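You operate a simulated robot arm through the tools that you are given. There is no shell and no other tool.

You run a simulated robot arm. Do the job below in one go: nothing can be reset, and whatever is moved stays where it is left.

JOB
Fill the cup that matches the teal jug's label up to its line.
Fine: jug back on the bench with its lid on; no spills; the other cup stays empty. Set down upright: teal jug.

Only the result counts: the job must be done as asked and must still hold three seconds after the hand-in. Knocking over, shifting, dropping, spilling or breaking anything else fails it. A push-on lid holds only when it is set on centred and level and pressed home; a screw cap is set on level and turned clockwise until tight.

ROBOT AND FRAMES
A 7-joint arm with a two-finger parallel gripper, fixed in place. Base frame: the origin is at the foot of the arm, x ahead of it, y to its left, z up. Readings come in m, degrees, newtons and seconds.
With the tool pointing down near the work surface it reaches from about 0.3 to 0.84 m from the base axis. Its first joint turns from -166.0 to 166.0 degrees. Payload 3.43 kg.
The TCP is the grasp point between the finger pads, 0.034 m short of the fingertips. In the tool frame z runs along the fingers and y along their closing line. The gripper opens to 0.128 m. The fingers are 0.024 m wide and 0.012 m thick; the gripper's body (0.048 by 0.13 m) begins 0.096 m behind the TCP.
Orientation is told as [roll, pitch, yaw] about the base's x, y, z axes, in that order, counted from this pose: with the fingers straight down and closing along the base's y, the tool's x points along the base's -x, its y along +y and its z along -z.

CONTROLS
- The arm moves only by the tool arm_command. Its argument "commands" is a list of rows, each an object of numbers (a shift or turn left out is 0, a gripper value left out holds the last): "ax", "ay", "az": the turn, a rotation vector about the base's x, y, z in degrees; "tx", "ty", "tz": the shift along the base's x, y, z in m; "jaw": the finger opening in m, from 0 to 0.128. In form: [{"ax": .., "ay": .., "az": .., "tx": .., "ty": .., "tz": .., "jaw": ..}, ...]. A call has 1 to 20 rows; each row is the pose to reach, as a shift and turn from the pose commanded when the call began. A row lasts 0.2 s, in which the tool goes at most 0.05 m and 8.6 degrees; a call with a longer step from one row to the next is refused whole, and so is a gripper value outside its range. Where a pose cannot be reached the arm comes as near as it can. A force on the tool above 40 N (or 10 N above the force at the start of the call, whichever is more), or a blocked arm, ends the call early, and 0.2 s more pass. The fingers move at their own pace (about 0.153 m/s each) and stop on an object; they squeeze with about 28 N. The grip force told is the motor's: it shows also when the fingers shut on nothing. Time passes only in rows, and 0.2 s behind the last, so rows that repeat a pose let the fingers close. The reply holds the time, the measured pose of the TCP, the force on the tool along the base axes, the opening and the grip force, in the units named above and with some noise, with the torque about the TCP (base axes, N m) and any sound that the robot's microphone picked up.
- Cameras (640 x 400 px; columns grow to the right, rows downward): "scene" is fixed at [0.4018, -0.6505, 1.4262]; the picture's right is [0.91, 0.41, 0.00], its down [0.40, -0.90, -0.18] and it looks along [-0.07, 0.16, -0.98] (base axes); focal length 245 px, centre (320, 200). "wrist" rides on the gripper at [0.076, -0.011, -0.16] in the tool frame; the picture's right is [0.15, 0.99, 0.00], its down [-0.88, 0.13, -0.46] and it looks along [-0.45, 0.07, 0.89] (tool axes); focal length 234 px, centre (320, 200). There is no depth. A picture from a camera that has moved, and an enlarged one, comes with that camera's place and axes in the base frame and with its lens.
- grab_frame(camera): a new picture of that camera. The clock stands still meanwhile.
- close_up(camera, box): a new picture of the part [left, top, right, bottom] of that camera's present view, enlarged. The clock stands still meanwhile.
- job_done(): hands the job in; it is judged then, once.

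Places have to be worked out from the pictures, the camera data and where the tool is seen. Open the gripper and draw the arm clear of the work before you hand the job in, unless the task says otherwise.

The tools are called as a command line: name --argument value ..., lists and objects as JSON in quotes. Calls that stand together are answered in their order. arm_command: Moves the arm, as the interface text tells. Its arguments: {"type":"object","properties":{"commands":{"type":"array","items":{"type":"object","properties":{"ax":{"type":"number"},"ay":{"type":"number"},"az":{"type":"number"},"tx":{"type":"number"},"ty":{"type":"number"},"tz":{"type":"number"},"jaw":{"type":"number"}}}}},"required":["commands"]} The other tools are called the same way: grab_frame (camera) takes a picture; close_up (camera, box) takes an enlarged picture of a part of a camera's view; job_done () hands the job in.

At the start:

```text
time: 0.0
tcp_pos: [0.2224, -0.5117, 1.0871]
tcp_rot: [0.1, 0.0, 0.0]
wrist_force: [-0.4, -0.2, 0.4]
wrist_torque: [0.03, 0.0, -0.01]
grip_width: 0.128
grasp_force: 0.1
```

scene: 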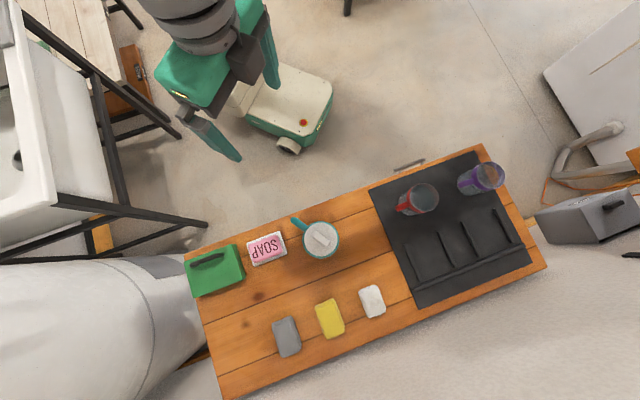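
wrist: 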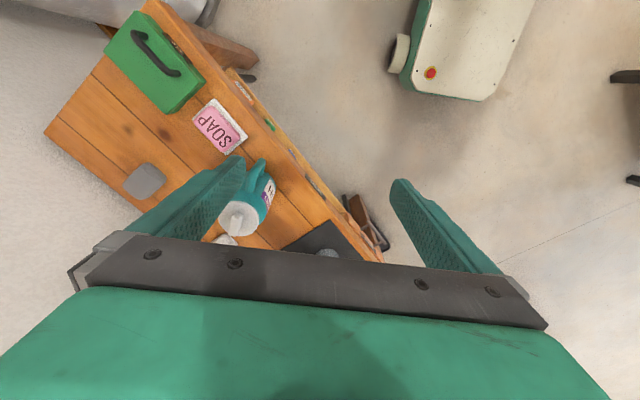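

The scene shows a bench with a teal jug, a mat with two cups (a red one and a purple one), and various objects. I'll take enlarged pictures to see the jug's label, the lid and the cups.

close_up --camera "scene" --box '[270, 200, 370, 280]'

close_up --camera "scene" --box '[380, 140, 540, 240]'

close_up --camera "wrist" --box '[190, 140, 350, 260]'

```text
5.00 times, centred on (320, 240) of scene
camera zoom: at [0.4018, -0.6505, 1.4262], right [0.91, 0.41, 0.0], down [0.4, -0.9, -0.18], along [-0.07, 0.16, -0.98], focal length 1224 px, centre (320, 0)
```

zoom: 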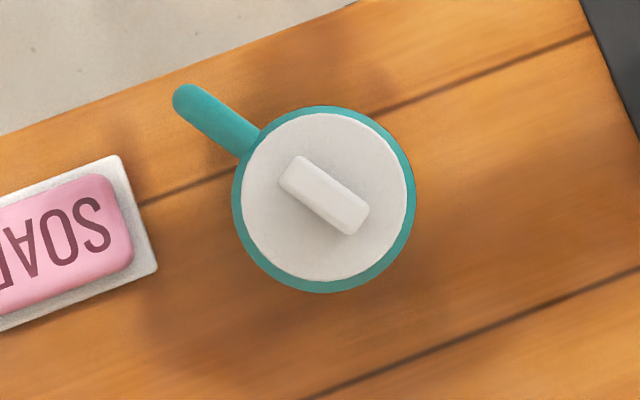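

```text
4.00 times, centred on (460, 190) of scene
camera zoom: at [0.4018, -0.6505, 1.4262], right [0.91, 0.41, 0.0], down [0.4, -0.9, -0.18], along [-0.07, 0.16, -0.98], focal length 979 px, centre (-240, 240)
```

zoom: 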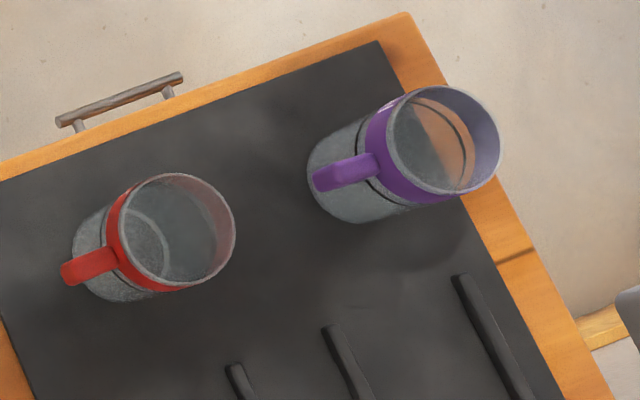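

```text
3.33 times, centred on (270, 200) of wrist
camera zoom: at [0.1444, -0.523, 1.2464], right [-0.15, 0.99, 0.0], down [0.88, 0.13, 0.46], along [0.45, 0.07, -0.89], focal length 781 px, centre (487, 200)
```

zoom: 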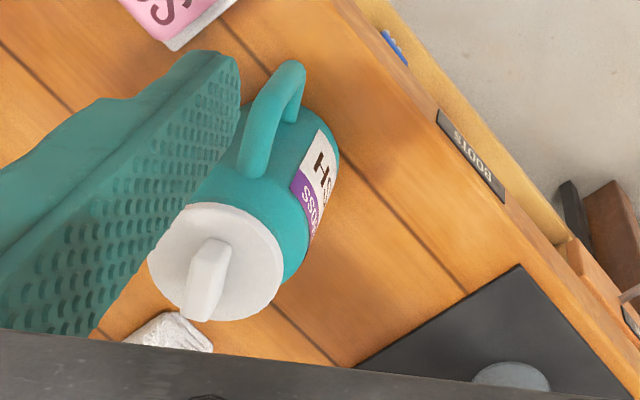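

The wrist and scene views put the lid centre at about (0.40, -0.645, 0.86). The label carries a purple strip but I can't read the rest. I'll yaw the tool and move it so the wrist camera looks at the jug's label from the +y side.

arm_command --commands '[{"az": -8.2, "tx": 0.016, "ty": 0.012, "tz": -0.005}, {"az": -16.4, "tx": 0.032, "ty": 0.024, "tz": -0.01}, {"az": -24.6, "tx": 0.048, "ty": 0.036, "tz": -0.015}, {"az": -32.8, "tx": 0.064, "ty": 0.048, "tz": -0.02}, {"az": -41, "tx": 0.08, "ty": 0.06, "tz": -0.025}, {"az": -49.2, "tx": 0.096, "ty": 0.072, "tz": -0.03}, {"az": -57.4, "tx": 0.112, "ty": 0.084, "tz": -0.035}, {"az": -65.6, "tx": 0.128, "ty": 0.096, "tz": -0.04}, {"az": -73.8, "tx": 0.144, "ty": 0.108, "tz": -0.045}, {"az": -82, "tx": 0.16, "ty": 0.12, "tz": -0.05}, {"az": -90, "tx": 0.176, "ty": 0.132, "tz": -0.055}, {"az": -90, "tx": 0.176, "ty": 0.132, "tz": -0.055}]'

grab_frame --camera "wrist"

grab_frame --camera "scene"

```text
time: 2.6
tcp_pos: [0.3994, -0.3799, 1.032]
tcp_rot: [0.0, 0.0, -90.0]
wrist_force: [0.4, -0.5, -0.5]
wrist_torque: [0.02, -0.01, -0.02]
grip_width: 0.128
grasp_force: 0.1
```

```text
taken
camera wrist: at [0.3857, -0.3046, 1.1917], right [0.99, 0.15, 0.0], down [0.13, -0.88, 0.46], along [0.07, -0.45, -0.89], focal length 234 px, centre (320, 200)
```

wrist: 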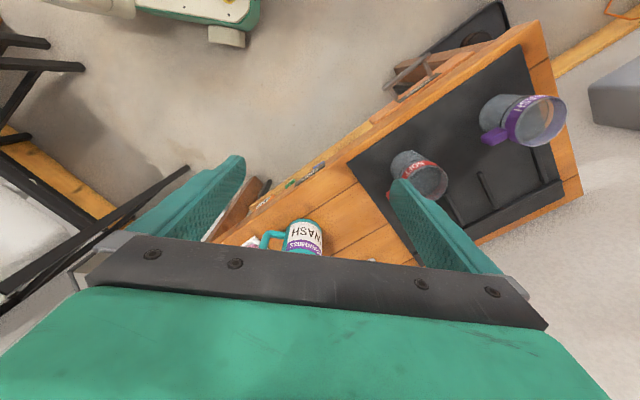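

```text
taken
```

scene: 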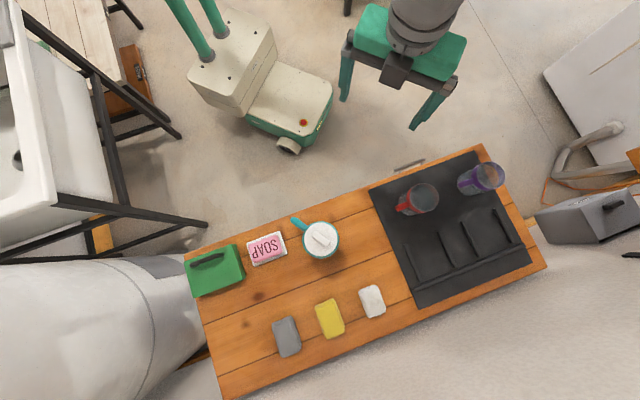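

The label reads "WASH" over a purple strip with a line of text, and the cups also carry printed bands. I'll enlarge the label and both cups.

close_up --camera "wrist" --box '[260, 205, 350, 260]'

close_up --camera "wrist" --box '[460, 75, 580, 165]'

close_up --camera "wrist" --box '[370, 130, 470, 220]'

close_up --camera "scene" --box '[380, 150, 540, 250]'

```text
7.11 times, centred on (305, 232) of wrist
camera zoom: at [0.3857, -0.3046, 1.1917], right [0.99, 0.15, 0.0], down [0.13, -0.88, 0.46], along [0.07, -0.45, -0.89], focal length 1665 px, centre (427, -31)
```

zoom: 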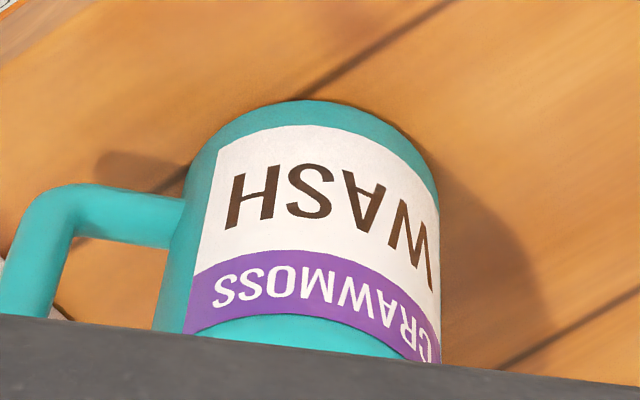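

```text
4.44 times, centred on (520, 120) of wrist
camera zoom: at [0.3857, -0.3046, 1.1917], right [0.99, 0.15, 0.0], down [0.13, -0.88, 0.46], along [0.07, -0.45, -0.89], focal length 1041 px, centre (-569, 556)
```

zoom: 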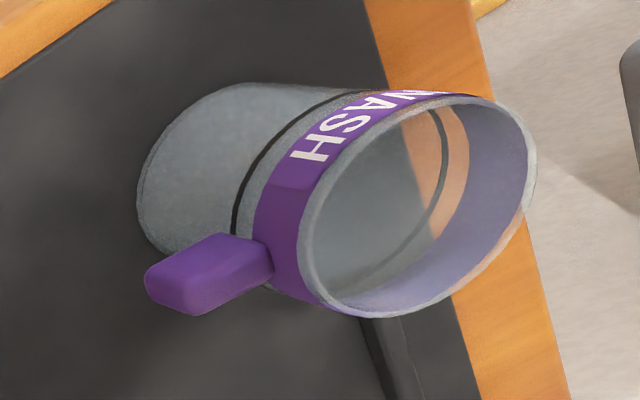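

```text
4.44 times, centred on (420, 175) of wrist
camera zoom: at [0.3857, -0.3046, 1.1917], right [0.99, 0.15, 0.0], down [0.13, -0.88, 0.46], along [0.07, -0.45, -0.89], focal length 1041 px, centre (-124, 311)
```

zoom: 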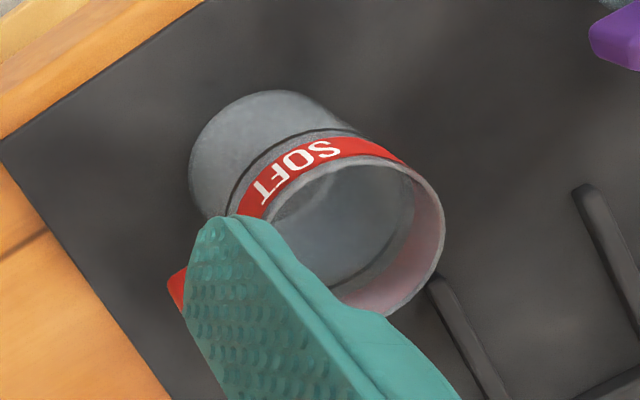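

```text
4.00 times, centred on (460, 200) of scene
camera zoom: at [0.4018, -0.6505, 1.4262], right [0.91, 0.41, 0.0], down [0.4, -0.9, -0.18], along [-0.07, 0.16, -0.98], focal length 979 px, centre (-240, 200)
```

zoom: 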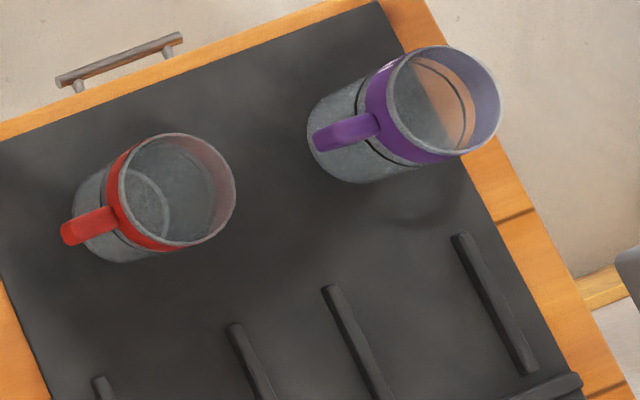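

The label says WASH / CRAWMOSS on purple, and the purple cup says WASH while the red one says SOFT, so the purple cup is the target. I estimate its rim centre at (0.737, -0.309, 0.81) and the bench top at z≈0.705. Next I tilt the tool to see the jug's lid and the cup lines from the side.

arm_command --commands '[{"ax": -8, "ty": -0.008, "tz": -0.016}, {"ax": -16, "ty": -0.016, "tz": -0.032}, {"ax": -24, "ty": -0.024, "tz": -0.048}, {"ax": -32, "ty": -0.032, "tz": -0.064}, {"ax": -40, "ty": -0.04, "tz": -0.08}, {"ax": -40, "ty": -0.04, "tz": -0.08}]'

grab_frame --camera "wrist"

close_up --camera "wrist" --box '[240, 120, 400, 240]'

```text
time: 4.0
tcp_pos: [0.3973, -0.418, 0.9515]
tcp_rot: [0.0, -40.1, -90.0]
wrist_force: [0.5, 1.0, 1.2]
wrist_torque: [-0.01, 0.01, 0.0]
grip_width: 0.128
grasp_force: 0.1
```

```text
taken
camera wrist: at [0.3844, -0.2574, 1.0252], right [0.99, 0.11, -0.09], down [0.13, -0.38, 0.92], along [0.07, -0.92, -0.39], focal length 234 px, centre (320, 200)
```

wrist: 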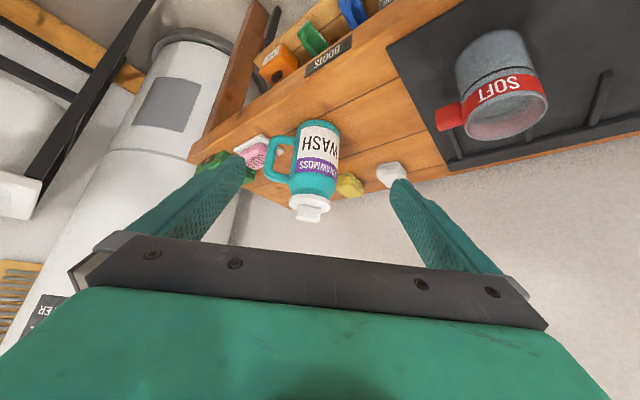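

```text
3.33 times, centred on (320, 180) of wrist
camera zoom: at [0.3844, -0.2574, 1.0252], right [0.99, 0.11, -0.09], down [0.13, -0.38, 0.92], along [0.07, -0.92, -0.39], focal length 781 px, centre (320, 267)
```

zoom: 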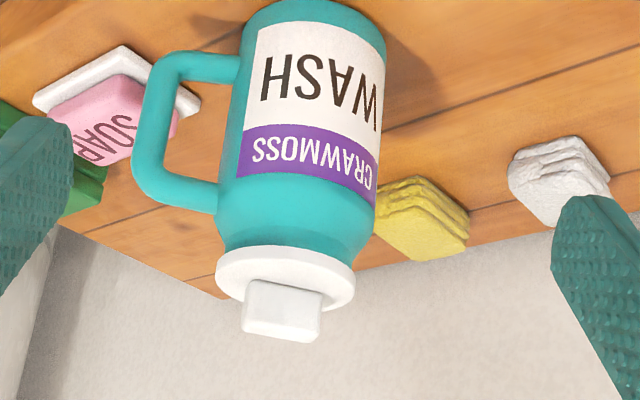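

The jug has a shoulder narrowing under a white lid with a bar knob whose top is near z≈0.90, and the bench is near z≈0.71. I'll move the camera closer to the lid to see how it is fitted.

arm_command --commands '[{"ax": -8, "tz": -0.02}, {"ax": -16, "tz": -0.04, "ty": -0.01}, {"ax": -24, "tz": -0.06, "ty": -0.02}, {"ax": -24, "tz": -0.06, "ty": -0.02}]'

grab_frame --camera "wrist"

close_up --camera "wrist" --box '[260, 80, 380, 170]'

grab_frame --camera "scene"

```text
time: 5.0
tcp_pos: [0.3994, -0.4379, 0.8922]
tcp_rot: [0.0, -64.2, -89.9]
wrist_force: [0.4, -0.5, -0.8]
wrist_torque: [-0.01, 0.0, -0.01]
grip_width: 0.1279
grasp_force: 0.1
```

```text
taken
camera wrist: at [0.3859, -0.2616, 0.8922], right [0.99, 0.06, -0.13], down [0.13, 0.02, 0.99], along [0.07, -1.0, 0.02], focal length 234 px, centre (320, 200)
```

wrist: 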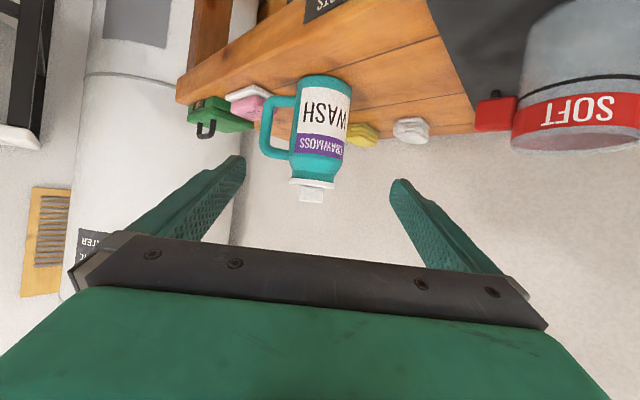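

```text
4.44 times, centred on (320, 125) of wrist
camera zoom: at [0.3859, -0.2616, 0.8922], right [0.99, 0.06, -0.13], down [0.13, 0.02, 0.99], along [0.07, -1.0, 0.02], focal length 1041 px, centre (320, 533)
```

zoom: 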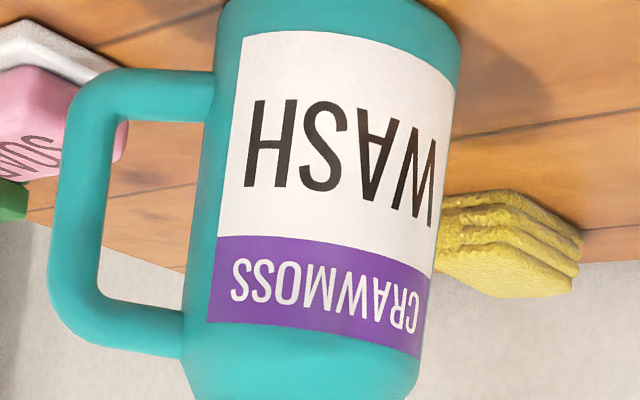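

```text
taken
```

scene: 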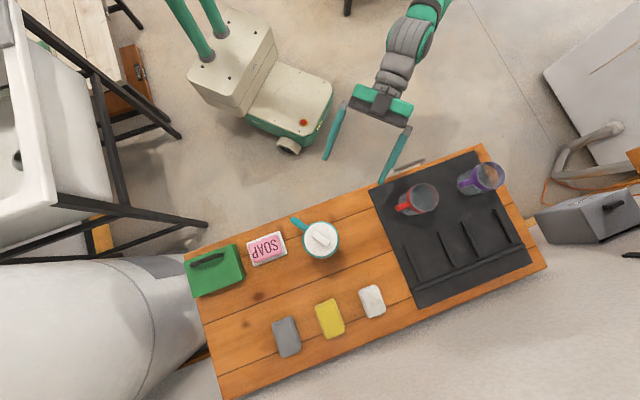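

Now the camera looks nearly level at the jug. I'll enlarge the lid region.

close_up --camera "wrist" --box '[272, 150, 352, 210]'

close_up --camera "wrist" --box '[250, 60, 370, 140]'

```text
6.67 times, centred on (312, 180) of wrist
camera zoom: at [0.3859, -0.2616, 0.8922], right [0.99, 0.06, -0.13], down [0.13, 0.02, 0.99], along [0.07, -1.0, 0.02], focal length 1561 px, centre (373, 333)
```

zoom: 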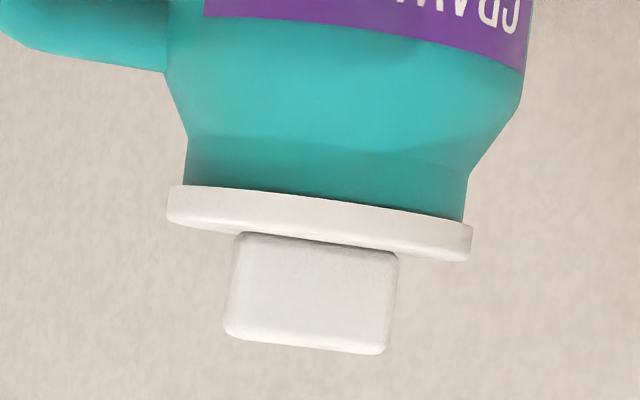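

```text
5.00 times, centred on (310, 100) of wrist
camera zoom: at [0.3859, -0.2616, 0.8922], right [0.99, 0.06, -0.13], down [0.13, 0.02, 0.99], along [0.07, -1.0, 0.02], focal length 1171 px, centre (370, 700)
```

zoom: 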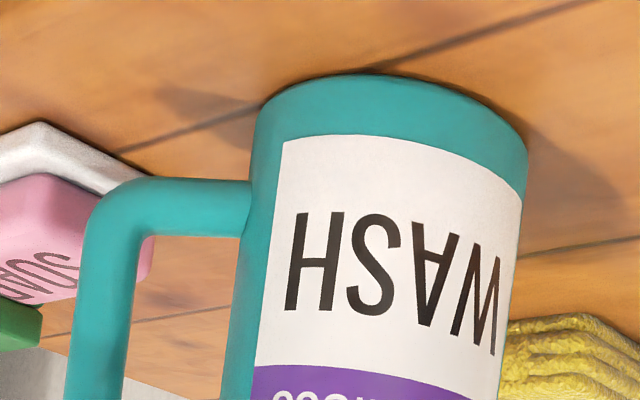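

The lid is a thin flat flange (top z≈0.877) with a bar knob (top z≈0.903) and no visible thread, so I take it to be push-on. The jug axis is at about (0.400, -0.641), with the handle and the knob bar both along (-0.98, 0.20). I'll bring the tool upright first, then yaw over the knob.

arm_command --commands '[{"ax": 8, "tz": 0.016}, {"ax": 16, "tz": 0.032}, {"ax": 24, "tz": 0.048}, {"ax": 32, "tz": 0.064}, {"ax": 40, "tz": 0.08}, {"ax": 48, "tz": 0.096}, {"ax": 56, "tz": 0.112}, {"ax": 64, "tz": 0.128}, {"ax": 64, "tz": 0.128}]'

arm_command --commands '[{"az": 7.83, "ty": -0.02, "jaw": 0.06}, {"az": 15.66, "ty": -0.04}, {"az": 23.5, "ty": -0.06}, {"az": 31.3, "ty": -0.08}, {"az": 39.2, "ty": -0.1}, {"az": 47, "ty": -0.12}, {"az": 54.8, "ty": -0.14}, {"az": 62.6, "ty": -0.16}, {"az": 70.5, "ty": -0.18}, {"az": 78.3, "ty": -0.2, "tz": -0.01}, {"az": 78.3, "ty": -0.203, "tz": -0.02}, {"az": 78.3, "ty": -0.203, "tz": -0.02}]'

grab_frame --camera "wrist"

grab_frame --camera "scene"

```text
time: 7.0
tcp_pos: [0.3981, -0.4404, 1.0195]
tcp_rot: [0.0, 0.1, -90.1]
wrist_force: [-0.8, -0.1, 0.1]
wrist_torque: [0.02, -0.03, 0.0]
grip_width: 0.128
grasp_force: 0.1
```

```text
time: 9.6
tcp_pos: [0.3995, -0.6433, 1.0008]
tcp_rot: [0.0, 0.0, -11.6]
wrist_force: [0.1, -0.1, -0.1]
wrist_torque: [-0.02, -0.01, 0.01]
grip_width: 0.0599
grasp_force: 0.1
```

```text
taken
camera wrist: at [0.3208, -0.6387, 1.1597], right [0.06, 1.0, 0.0], down [0.89, -0.05, 0.46], along [0.46, -0.03, -0.89], focal length 234 px, centre (320, 200)
```

wrist: 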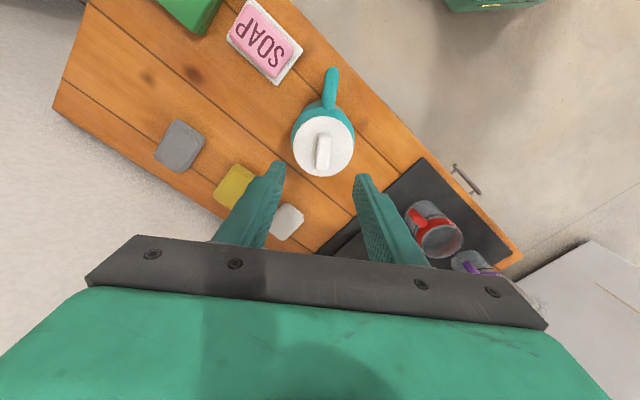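

```text
taken
```

scene: 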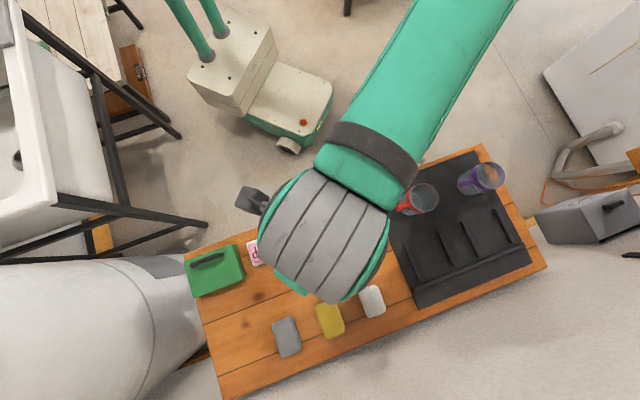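

The gripper is above the jug. I'll enlarge the wrist view to check the knob's centre and direction against the TCP.

close_up --camera "wrist" --box '[280, 60, 380, 190]'

```text
3.08 times, centred on (330, 125) of wrist
camera zoom: at [0.3208, -0.6387, 1.1597], right [0.06, 1.0, 0.0], down [0.89, -0.05, 0.46], along [0.46, -0.03, -0.89], focal length 720 px, centre (289, 431)
```

zoom: 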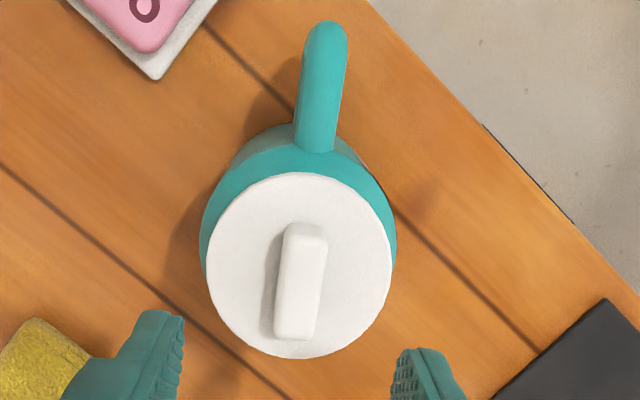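

The knob bar is aligned with the finger plane to within about 1°, and its centre lies about 3 mm toward -x and 4 mm toward +y of the TCP. I'll correct for that and descend to just above the lid.

arm_command --commands '[{"tx": -0.0025, "ty": 0.004, "tz": -0.02}, {"tx": -0.0025, "ty": 0.004, "tz": -0.04}, {"tx": -0.0025, "ty": 0.004, "tz": -0.06}, {"tx": -0.0025, "ty": 0.004, "tz": -0.07}, {"tx": -0.0025, "ty": 0.004, "tz": -0.075}, {"tx": -0.0025, "ty": 0.004, "tz": -0.075}]'

close_up --camera "wrist" --box '[240, 80, 400, 240]'

```text
time: 11.0
tcp_pos: [0.3956, -0.6381, 0.9259]
tcp_rot: [0.0, 0.0, -11.5]
wrist_force: [0.0, -1.1, 1.1]
wrist_torque: [-0.01, -0.01, 0.0]
grip_width: 0.0602
grasp_force: 0.0
```

```text
2.50 times, centred on (320, 160) of wrist
camera zoom: at [0.3175, -0.6337, 1.084], right [0.06, 1.0, 0.0], down [0.89, -0.05, 0.46], along [0.46, -0.03, -0.89], focal length 585 px, centre (320, 300)
```

zoom: 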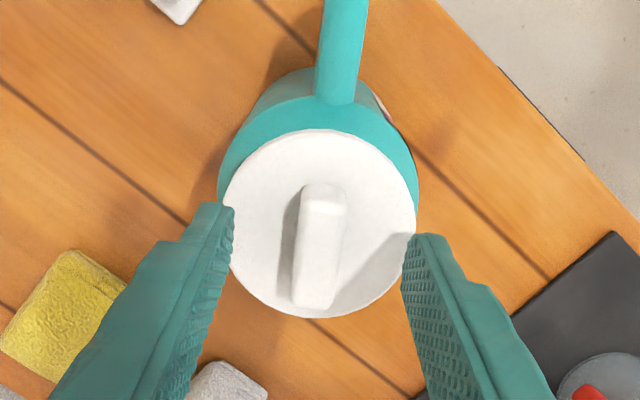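

The knob sits centred between the fingertips. I'll descend another 11 mm so the tips are just above the flange, then close on the knob.

arm_command --commands '[{"tz": -0.004}, {"tz": -0.008}, {"tz": -0.011}, {"tz": -0.011}]'

arm_command --commands '[{"jaw": 0.04}, {"jaw": 0.02}, {"jaw": 0.005}, {"jaw": 0.005}, {"jaw": 0.005}]'

close_up --camera "wrist" --box '[240, 80, 400, 240]'

```text
time: 12.0
tcp_pos: [0.3955, -0.6383, 0.9136]
tcp_rot: [0.0, 0.0, -11.6]
wrist_force: [0.0, -0.1, 0.5]
wrist_torque: [-0.05, 0.0, -0.06]
grip_width: 0.0602
grasp_force: 0.0
```

```text
time: 13.2
tcp_pos: [0.3957, -0.6386, 0.9138]
tcp_rot: [0.0, 0.1, -11.7]
wrist_force: [-0.2, -2.1, -0.2]
wrist_torque: [-0.11, 0.01, 0.0]
grip_width: 0.0152
grasp_force: 28.0
```

```text
2.50 times, centred on (320, 160) of wrist
camera zoom: at [0.3175, -0.634, 1.0732], right [0.06, 1.0, 0.0], down [0.89, -0.05, 0.46], along [0.45, -0.03, -0.89], focal length 585 px, centre (320, 300)
```

zoom: 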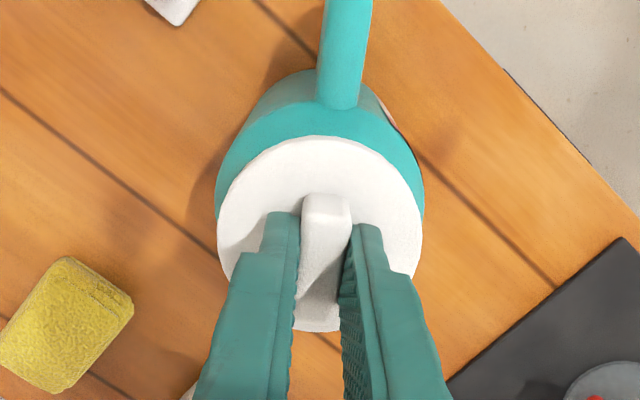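

The knob is gripped (width 15 mm, 28 N). I'll pull straight up in small steps, watching the force to see how the lid lets go.

arm_command --commands '[{"tz": 0.001}, {"tz": 0.002}, {"tz": 0.003}]'

close_up --camera "wrist" --box '[240, 80, 400, 240]'

```text
time: 14.0
tcp_pos: [0.3949, -0.6378, 0.9168]
tcp_rot: [0.0, -0.1, -11.6]
wrist_force: [-0.1, 0.2, 0.1]
wrist_torque: [-0.02, 0.01, -0.01]
grip_width: 0.0149
grasp_force: 28.3
heard: snap
```

```text
2.50 times, centred on (320, 160) of wrist
camera zoom: at [0.3173, -0.6338, 1.0766], right [0.06, 1.0, 0.0], down [0.89, -0.05, 0.46], along [0.46, -0.03, -0.89], focal length 585 px, centre (320, 300)
```

zoom: 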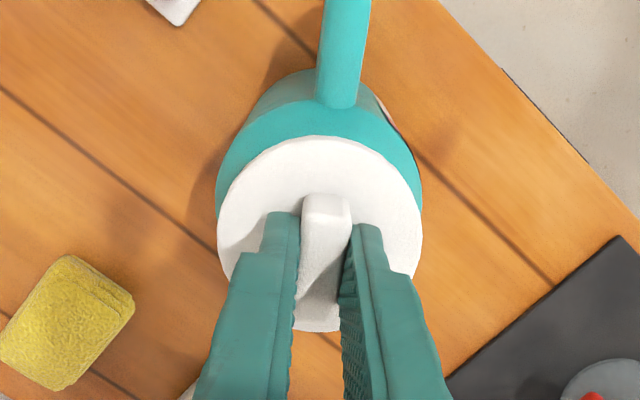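

A "snap" sounded and the load is light, so the lid has popped off. I'll raise it straight up and check that the jug stayed put.

arm_command --commands '[{"tz": 0.004}, {"tz": 0.01}, {"tz": 0.02}, {"tz": 0.035}, {"tz": 0.055}, {"tz": 0.08}, {"tz": 0.1}, {"tz": 0.1}]'

grab_frame --camera "wrist"

grab_frame --camera "scene"

```text
time: 15.8
tcp_pos: [0.3944, -0.6368, 1.0167]
tcp_rot: [0.0, -0.1, -11.6]
wrist_force: [-0.2, -0.5, 0.7]
wrist_torque: [0.0, -0.01, -0.02]
grip_width: 0.0049
grasp_force: 0.1
```

```text
taken
camera wrist: at [0.3166, -0.633, 1.1763], right [0.06, 1.0, 0.0], down [0.89, -0.05, 0.46], along [0.46, -0.03, -0.89], focal length 234 px, centre (320, 200)
```

wrist: 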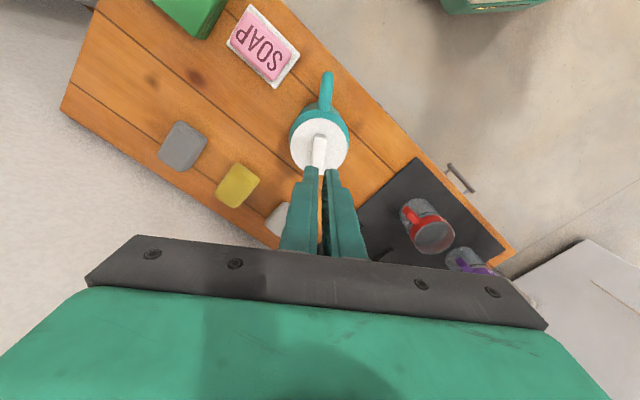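

```text
taken
```

scene: 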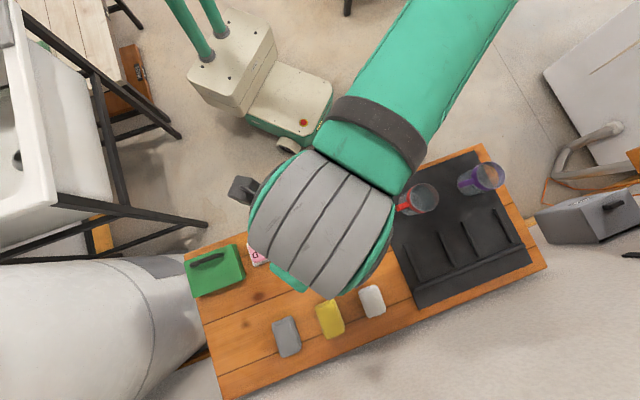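

The fingers slipped off the knob and closed on nothing, and the lid still sits on the jug. I'll look closely at the lid.

close_up --camera "wrist" --box '[280, 60, 360, 180]'

```text
3.33 times, centred on (320, 120) of wrist
camera zoom: at [0.3166, -0.633, 1.1763], right [0.06, 1.0, 0.0], down [0.89, -0.05, 0.46], along [0.46, -0.03, -0.89], focal length 781 px, centre (320, 467)
```

zoom: 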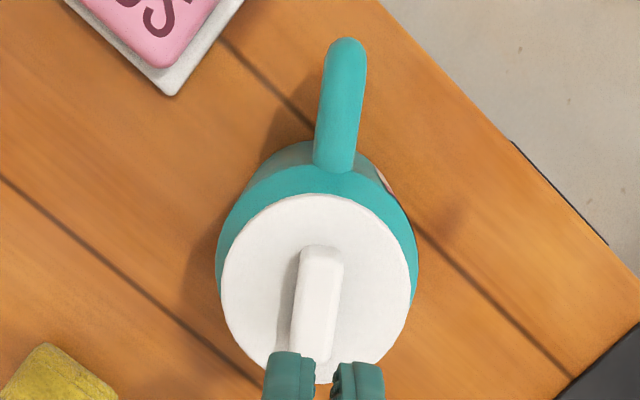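

The lid looks to be in the same place. I'll back off and tilt so the wrist camera can see from the side whether the lid is now loose or raised.

arm_command --commands '[{"ax": -1.6, "ay": -7.8, "tx": -0.03, "ty": 0.006, "tz": 0.0, "jaw": 0.06}, {"ax": -3.2, "ay": -15.6, "tx": -0.06, "ty": 0.012, "tz": 0.0}, {"ax": -4.9, "ay": -23.5, "tx": -0.09, "ty": 0.018, "tz": -0.015}, {"ax": -6.5, "ay": -31.3, "tx": -0.12, "ty": 0.024, "tz": -0.03}, {"ax": -8.1, "ay": -39.2, "tx": -0.15, "ty": 0.03, "tz": -0.05}, {"ax": -9.7, "ay": -47, "tx": -0.17, "ty": 0.035, "tz": -0.07}, {"ax": -11.4, "ay": -54.8, "tx": -0.18, "ty": 0.037, "tz": -0.09}, {"ax": -13, "ay": -62.7, "tx": -0.19, "ty": 0.038, "tz": -0.107}, {"ax": -13, "ay": -62.7, "tx": -0.19, "ty": 0.038, "tz": -0.107}]'

grab_frame --camera "wrist"

grab_frame --camera "scene"

```text
time: 17.8
tcp_pos: [0.2068, -0.5987, 0.9092]
tcp_rot: [-0.2, -64.1, -11.5]
wrist_force: [0.4, -0.1, -0.8]
wrist_torque: [-0.02, -0.01, -0.03]
grip_width: 0.0601
grasp_force: 0.1
```

```text
taken
camera wrist: at [0.0294, -0.5753, 0.9109], right [0.14, 0.98, -0.13], down [0.0, 0.13, 0.99], along [0.99, -0.14, 0.02], focal length 234 px, centre (320, 200)
```

wrist: 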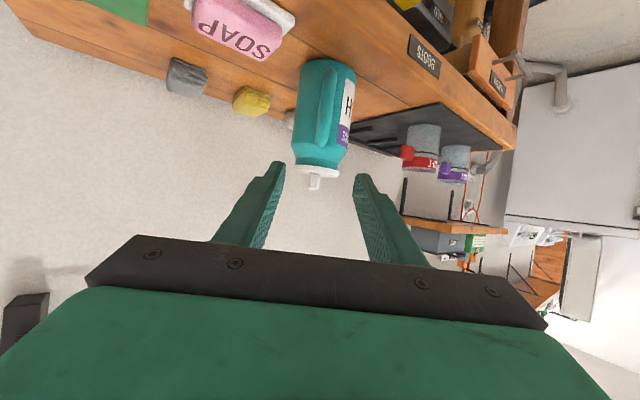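

```text
taken
```

scene: 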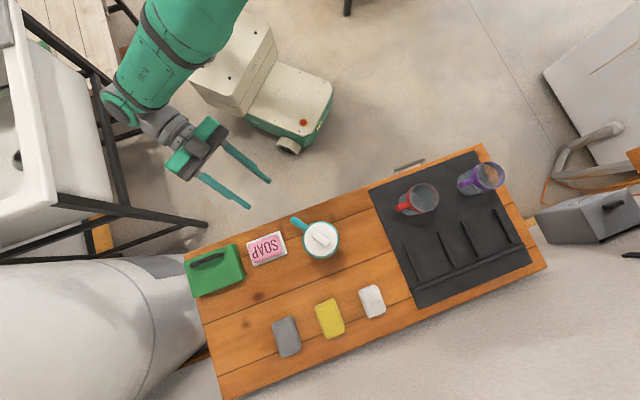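

Jug and lid are upright and in place in this side view. I'll enlarge the lid and the cups.

close_up --camera "wrist" --box '[280, 140, 360, 200]'

close_up --camera "wrist" --box '[390, 110, 490, 190]'

close_up --camera "scene" --box '[270, 200, 370, 280]'

```text
6.67 times, centred on (320, 170) of wrist
camera zoom: at [0.0294, -0.5753, 0.9109], right [0.14, 0.98, -0.13], down [0.0, 0.13, 0.99], along [0.99, -0.14, 0.02], focal length 1561 px, centre (320, 400)
```

zoom: 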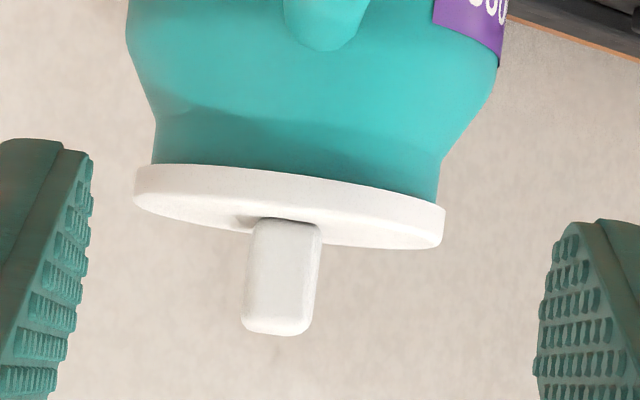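

```text
5.00 times, centred on (440, 150) of wrist
camera zoom: at [0.0294, -0.5753, 0.9109], right [0.14, 0.98, -0.13], down [0.0, 0.13, 0.99], along [0.99, -0.14, 0.02], focal length 1171 px, centre (-280, 450)
```

zoom: 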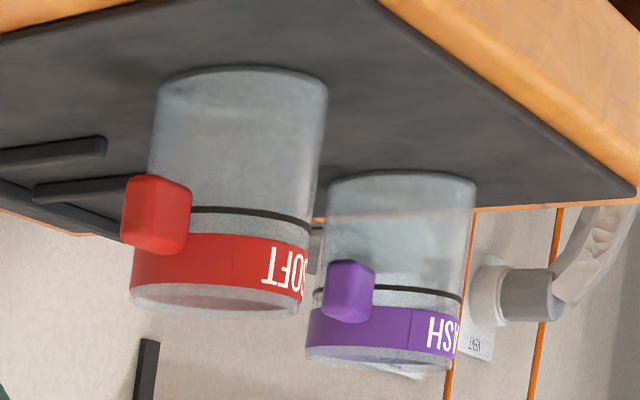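

```text
5.00 times, centred on (320, 240) of scene
camera zoom: at [0.4018, -0.6505, 1.4262], right [0.91, 0.41, 0.0], down [0.4, -0.9, -0.18], along [-0.07, 0.16, -0.98], focal length 1224 px, centre (320, 0)
```

zoom: 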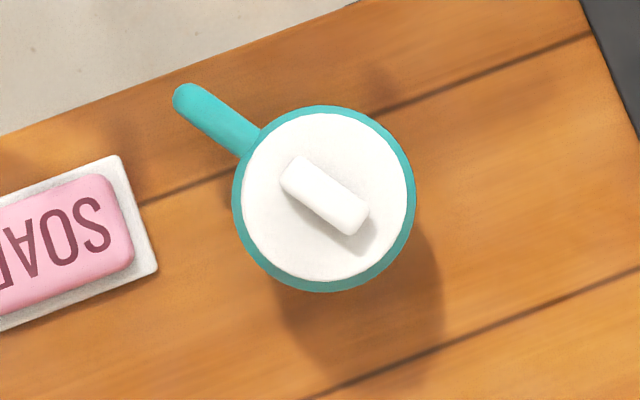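

The lid still looks seated and the jug hasn't moved. I'll go back over the knob, lower the fingertips right onto the flange for a deeper grip, and pull more gradually this time.

arm_command --commands '[{"ax": 1.6, "ay": 7.9, "tx": 0.01, "ty": -0.001, "tz": 0.017}, {"ax": 3.3, "ay": 15.7, "tx": 0.02, "ty": -0.003, "tz": 0.037}, {"ax": 4.9, "ay": 23.5, "tx": 0.04, "ty": -0.008, "tz": 0.057}, {"ax": 6.5, "ay": 31.4, "tx": 0.07, "ty": -0.014, "tz": 0.077}, {"ax": 8.1, "ay": 39.2, "tx": 0.1, "ty": -0.02, "tz": 0.092}, {"ax": 9.8, "ay": 47.1, "tx": 0.13, "ty": -0.026, "tz": 0.107}, {"ax": 11.4, "ay": 54.9, "tx": 0.16, "ty": -0.032, "tz": 0.107}, {"ax": 13, "ay": 62.7, "tx": 0.19, "ty": -0.038, "tz": 0.107}, {"ax": 13, "ay": 62.7, "tx": 0.19, "ty": -0.038, "tz": 0.107}]'

arm_command --commands '[{"tz": -0.03}, {"tz": -0.06}, {"tz": -0.085}, {"tz": -0.095}, {"tz": -0.1}, {"tz": -0.102}, {"tz": -0.102}]'

close_up --camera "wrist" --box '[240, 80, 400, 240]'

```text
time: 19.8
tcp_pos: [0.3925, -0.6387, 1.0178]
tcp_rot: [0.0, 0.1, -11.7]
wrist_force: [0.6, 0.9, 0.4]
wrist_torque: [0.0, 0.03, 0.0]
grip_width: 0.0602
grasp_force: 0.1
```

```text
time: 21.4
tcp_pos: [0.3944, -0.6394, 0.9166]
tcp_rot: [0.0, 0.0, -11.6]
wrist_force: [0.5, -0.3, -0.1]
wrist_torque: [0.03, 0.0, -0.01]
grip_width: 0.0603
grasp_force: 0.0
```

```text
2.50 times, centred on (320, 160) of wrist
camera zoom: at [0.3158, -0.6352, 1.0744], right [0.06, 1.0, 0.0], down [0.89, -0.05, 0.46], along [0.46, -0.03, -0.89], focal length 585 px, centre (320, 300)
```

zoom: 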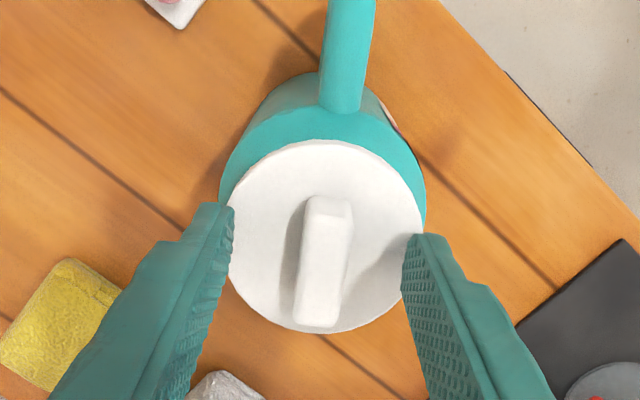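

The knob is about 2 mm toward +x and 1 mm toward +y of the tool axis. I'll correct that while lowering 1 mm at a time to feel for the flange.

arm_command --commands '[{"tx": 0.002, "ty": 0.001, "tz": -0.001}, {"tx": 0.002, "ty": 0.001, "tz": -0.003}, {"tx": 0.002, "ty": 0.001, "tz": -0.004}, {"tx": 0.002, "ty": 0.001, "tz": -0.004}]'

arm_command --commands '[{"tz": -0.001}, {"tz": -0.002}, {"tz": -0.002}]'

```text
time: 22.4
tcp_pos: [0.3967, -0.6387, 0.9126]
tcp_rot: [-0.1, 0.0, -11.5]
wrist_force: [-0.3, 0.2, 5.5]
wrist_torque: [-0.01, -0.03, -0.02]
grip_width: 0.0601
grasp_force: 0.1
heard: snap
```

```text
time: 23.2
tcp_pos: [0.3976, -0.6384, 0.9125]
tcp_rot: [-0.2, -0.2, -11.8]
wrist_force: [-3.4, 7.2, 38.0]
wrist_torque: [0.5, -0.03, 0.0]
grip_width: 0.0602
grasp_force: 0.0
```

Pressing the fingertips on the flange gave a second "snap", so the first pull did free the lid and this press reseated it; contact is at TCP z≈0.9125. I'll back off the pressing force and grip the knob at this depth.

arm_command --commands '[{"tz": 0.001}, {"tz": 0.002}, {"tz": 0.0025}, {"tz": 0.0025}]'

arm_command --commands '[{"jaw": 0.04}, {"jaw": 0.02}, {"jaw": 0.0}, {"jaw": 0.0}, {"jaw": 0.0}, {"jaw": 0.0}]'

```text
time: 24.2
tcp_pos: [0.3971, -0.6378, 0.9116]
tcp_rot: [-0.1, 0.1, -11.7]
wrist_force: [-0.9, -8.8, 26.7]
wrist_torque: [-0.46, -0.02, 0.02]
grip_width: 0.0601
grasp_force: 0.0
```

```text
time: 25.6
tcp_pos: [0.3963, -0.6378, 0.9129]
tcp_rot: [-0.1, 0.1, -11.8]
wrist_force: [-1.0, -10.5, 31.4]
wrist_torque: [-0.42, 0.05, 0.04]
grip_width: 0.0149
grasp_force: 28.1
```

The fingers are on the knob, but the force still reads about 30 N pressing. I'll ease up in sub-millimetre steps and re-read before pulling.

arm_command --commands '[{"tz": 0.0005}, {"tz": 0.001}, {"tz": 0.001}]'

```text
time: 26.4
tcp_pos: [0.3974, -0.6366, 0.9123]
tcp_rot: [0.0, -0.1, -11.8]
wrist_force: [-1.5, -8.0, 19.7]
wrist_torque: [-0.53, 0.04, 0.01]
grip_width: 0.0149
grasp_force: 27.9
```

The force drops about 11 N per mm, so I'm still pressing a little. I'll continue up in steps of about 1 mm.

arm_command --commands '[{"tz": 0.001}, {"tz": 0.0018}, {"tz": 0.0018}]'

arm_command --commands '[{"tz": 0.0005}, {"tz": 0.001}, {"tz": 0.001}]'

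```text
time: 27.2
tcp_pos: [0.3984, -0.6351, 0.9124]
tcp_rot: [0.3, 0.0, -11.6]
wrist_force: [0.3, 0.7, 0.7]
wrist_torque: [0.0, 0.05, 0.03]
grip_width: 0.0148
grasp_force: 27.6
heard: snap
```

```text
time: 28.0
tcp_pos: [0.3981, -0.6377, 0.9156]
tcp_rot: [0.0, 0.1, -11.6]
wrist_force: [-0.7, 0.3, -0.7]
wrist_torque: [-0.01, -0.01, 0.0]
grip_width: 0.0151
grasp_force: 27.9
```

Another "snap" and now the load is nearly zero, so the lid is free again. I'll lift a few millimetres slowly and check the grip and picture.

arm_command --commands '[{"tz": 0.001}, {"tz": 0.002}, {"tz": 0.003}, {"tz": 0.004}, {"tz": 0.004}]'

close_up --camera "wrist" --box '[240, 80, 400, 240]'

```text
time: 29.2
tcp_pos: [0.3973, -0.6368, 0.9193]
tcp_rot: [0.0, 0.0, -11.7]
wrist_force: [0.2, 0.2, 0.2]
wrist_torque: [-0.02, 0.03, -0.03]
grip_width: 0.0146
grasp_force: 27.5
```

```text
2.50 times, centred on (320, 160) of wrist
camera zoom: at [0.3191, -0.6335, 1.0785], right [0.06, 1.0, 0.0], down [0.89, -0.05, 0.46], along [0.45, -0.03, -0.89], focal length 585 px, centre (320, 300)
```

zoom: 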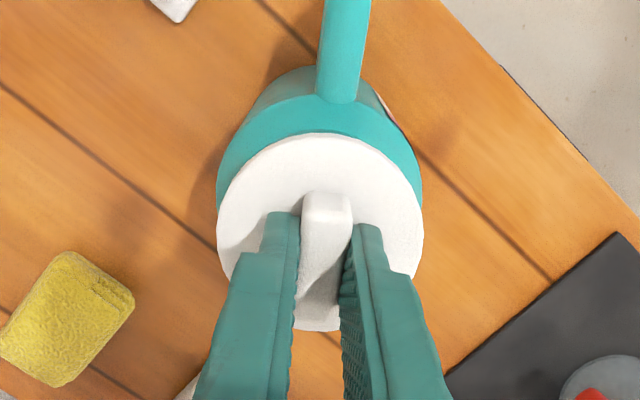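

The lid keeps the same place relative to the fingers, so it is following. I'll keep lifting slowly and check the grip width as I go.

arm_command --commands '[{"tz": 0.002}, {"tz": 0.004}, {"tz": 0.006}, {"tz": 0.008}, {"tz": 0.01}, {"tz": 0.012}, {"tz": 0.014}, {"tz": 0.016}, {"tz": 0.016}]'

close_up --camera "wrist" --box '[240, 80, 400, 240]'

```text
time: 31.2
tcp_pos: [0.3969, -0.6379, 0.9353]
tcp_rot: [0.0, 0.0, -11.7]
wrist_force: [-0.1, -0.1, -0.3]
wrist_torque: [-0.02, 0.02, -0.01]
grip_width: 0.0148
grasp_force: 28.2
```

```text
2.50 times, centred on (320, 160) of wrist
camera zoom: at [0.3188, -0.6331, 1.0951], right [0.06, 1.0, 0.0], down [0.89, -0.05, 0.46], along [0.46, -0.03, -0.89], focal length 585 px, centre (320, 300)
```

zoom: 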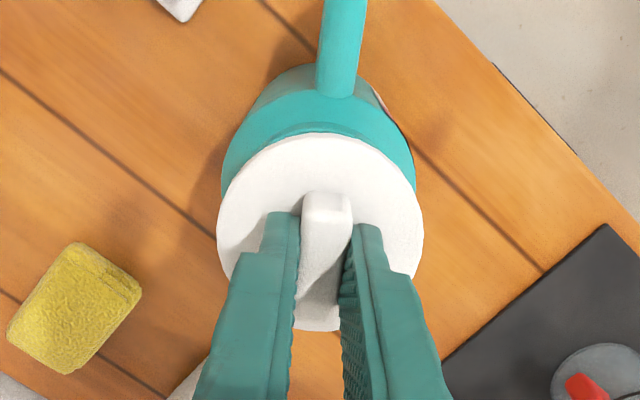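

The lid is clear of the jug and held steadily. I'll keep raising gently, then look before carrying it to a free bench spot between the jug and the mat.

arm_command --commands '[{"tz": 0.004}, {"tz": 0.009}, {"tz": 0.015}, {"tz": 0.022}, {"tz": 0.03}, {"tz": 0.038}, {"tz": 0.046}, {"tz": 0.053}, {"tz": 0.058}, {"tz": 0.06}, {"tz": 0.06}]'

grab_frame --camera "wrist"

```text
time: 33.6
tcp_pos: [0.3976, -0.6364, 0.9955]
tcp_rot: [0.1, 0.0, -11.7]
wrist_force: [-0.2, 0.3, -1.4]
wrist_torque: [0.02, 0.0, 0.01]
grip_width: 0.0149
grasp_force: 28.0
```

```text
taken
camera wrist: at [0.3196, -0.6325, 1.1549], right [0.06, 1.0, 0.0], down [0.89, -0.05, 0.46], along [0.46, -0.03, -0.89], focal length 234 px, centre (320, 200)
```

wrist: 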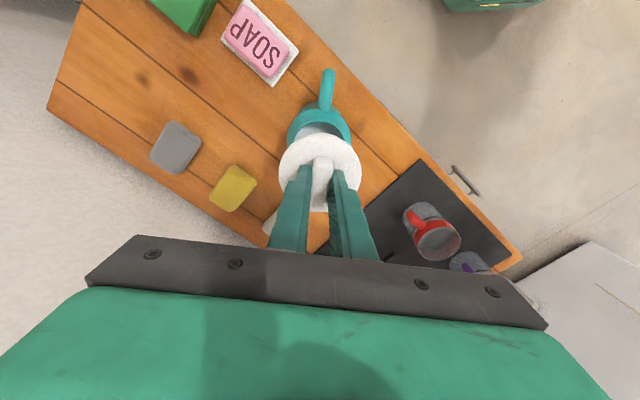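

The lid is up and the open jug is visible beneath it. I'll carry the lid to about (0.498, -0.576), the free bench spot, keeping it level.

arm_command --commands '[{"tx": 0.006, "ty": 0.004}, {"tx": 0.018, "ty": 0.011}, {"tx": 0.034, "ty": 0.021}, {"tx": 0.05, "ty": 0.031}, {"tx": 0.066, "ty": 0.041}, {"tx": 0.082, "ty": 0.05}, {"tx": 0.094, "ty": 0.057}, {"tx": 0.101, "ty": 0.061}, {"tx": 0.101, "ty": 0.061}]'

arm_command --commands '[{"tz": -0.01}, {"tz": -0.03}, {"tz": -0.055}, {"tz": -0.08}, {"tz": -0.105}, {"tz": -0.13}, {"tz": -0.15}, {"tz": -0.165}, {"tz": -0.175}, {"tz": -0.18}, {"tz": -0.18}]'

grab_frame --camera "wrist"

grab_frame --camera "scene"

```text
time: 35.6
tcp_pos: [0.4988, -0.5758, 0.9955]
tcp_rot: [0.1, 0.0, -11.7]
wrist_force: [0.1, 0.2, -0.1]
wrist_torque: [-0.02, 0.01, 0.01]
grip_width: 0.0148
grasp_force: 27.8
```

```text
time: 38.0
tcp_pos: [0.4978, -0.5769, 0.8149]
tcp_rot: [0.1, 0.0, -11.8]
wrist_force: [0.2, -0.1, 0.3]
wrist_torque: [0.0, 0.0, -0.02]
grip_width: 0.0149
grasp_force: 28.1
```

```text
taken
camera wrist: at [0.4195, -0.5727, 0.9737], right [0.06, 1.0, 0.0], down [0.89, -0.05, 0.46], along [0.46, -0.03, -0.89], focal length 234 px, centre (320, 200)
```

wrist: 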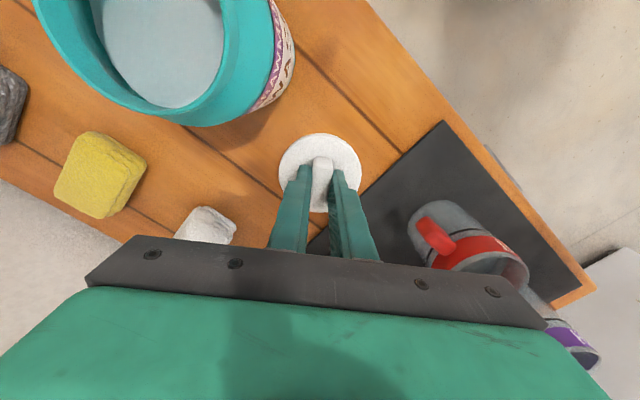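

```text
taken
```

scene: 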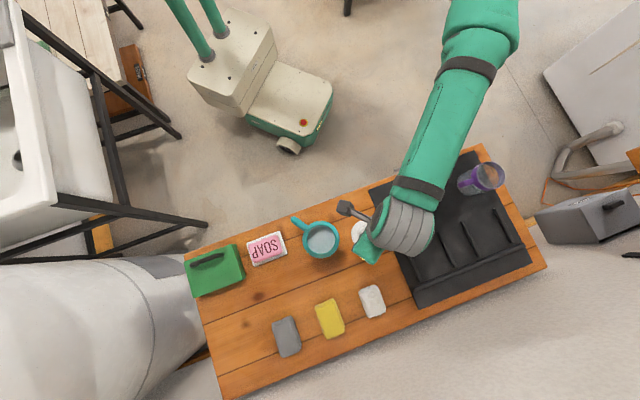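

The lid hangs over clear bench, and the open jug shows liquid inside. I'll shift about 12 mm further from the jug for gripper clearance and lower close to the bench.

arm_command --commands '[{"tx": 0.004, "ty": 0.004, "tz": -0.004}, {"tx": 0.0085, "ty": 0.0085, "tz": -0.01}, {"tx": 0.0085, "ty": 0.0085, "tz": -0.018}, {"tx": 0.0085, "ty": 0.0085, "tz": -0.026}, {"tx": 0.0085, "ty": 0.0085, "tz": -0.034}, {"tx": 0.0085, "ty": 0.0085, "tz": -0.038}, {"tx": 0.0085, "ty": 0.0085, "tz": -0.038}]'

grab_frame --camera "wrist"

close_up --camera "scene" --box '[300, 180, 460, 280]'

```text
time: 39.6
tcp_pos: [0.507, -0.568, 0.7773]
tcp_rot: [0.0, 0.1, -11.8]
wrist_force: [0.2, -0.3, -0.1]
wrist_torque: [-0.01, 0.02, -0.03]
grip_width: 0.015
grasp_force: 27.8
```

```text
taken
camera wrist: at [0.4285, -0.5634, 0.9364], right [0.06, 1.0, 0.0], down [0.89, -0.05, 0.46], along [0.45, -0.03, -0.89], focal length 234 px, centre (320, 200)
```

wrist: 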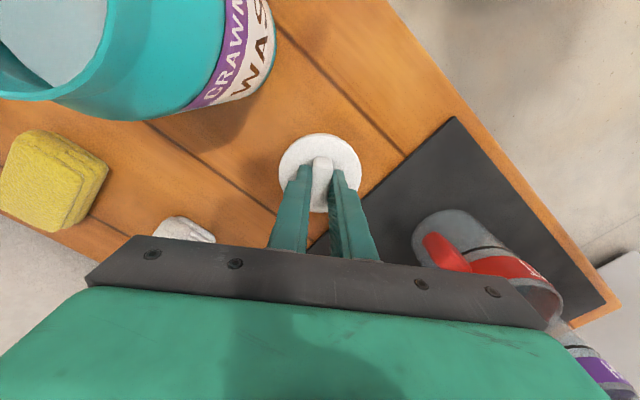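

```text
4.00 times, centred on (380, 230) of scene
camera zoom: at [0.4018, -0.6505, 1.4262], right [0.91, 0.41, 0.0], down [0.4, -0.9, -0.18], along [-0.07, 0.16, -0.98], focal length 979 px, centre (80, 80)
```

zoom: 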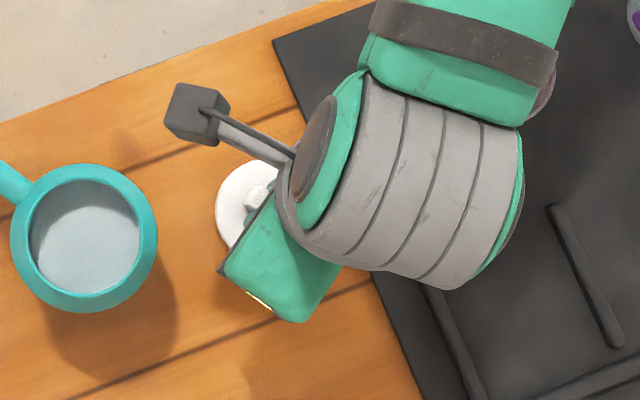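

There is good clearance all round. I'll lower in small steps to find contact.

arm_command --commands '[{"tz": -0.002}, {"tz": -0.004}, {"tz": -0.006}, {"tz": -0.008}, {"tz": -0.008}]'

arm_command --commands '[{"tz": -0.001}, {"tz": -0.002}, {"tz": -0.003}, {"tz": -0.003}]'

```text
time: 40.8
tcp_pos: [0.5062, -0.5667, 0.769]
tcp_rot: [0.0, 0.0, -11.8]
wrist_force: [0.0, 0.8, 0.1]
wrist_torque: [0.0, -0.02, 0.02]
grip_width: 0.0146
grasp_force: 28.3
```

```text
time: 41.8
tcp_pos: [0.5067, -0.5683, 0.7665]
tcp_rot: [0.0, -0.1, -11.6]
wrist_force: [-0.7, 0.3, -1.1]
wrist_torque: [-0.01, -0.03, -0.01]
grip_width: 0.015
grasp_force: 27.9
```

No contact yet at TCP z≈0.766; I continue down 1 mm per row.

arm_command --commands '[{"tz": -0.001}, {"tz": -0.002}, {"tz": -0.003}, {"tz": -0.003}]'

arm_command --commands '[{"tz": -0.001}, {"tz": -0.002}, {"tz": -0.002}]'

```text
time: 42.8
tcp_pos: [0.5066, -0.5684, 0.7631]
tcp_rot: [0.0, -0.1, -11.8]
wrist_force: [-0.3, -0.5, -0.1]
wrist_torque: [-0.03, 0.0, 0.05]
grip_width: 0.0148
grasp_force: 27.9
```

```text
time: 43.6
tcp_pos: [0.5058, -0.5669, 0.7623]
tcp_rot: [0.0, 0.1, -11.7]
wrist_force: [-0.8, 0.5, 6.8]
wrist_torque: [0.07, 0.08, -0.02]
grip_width: 0.0151
grasp_force: 27.5
```

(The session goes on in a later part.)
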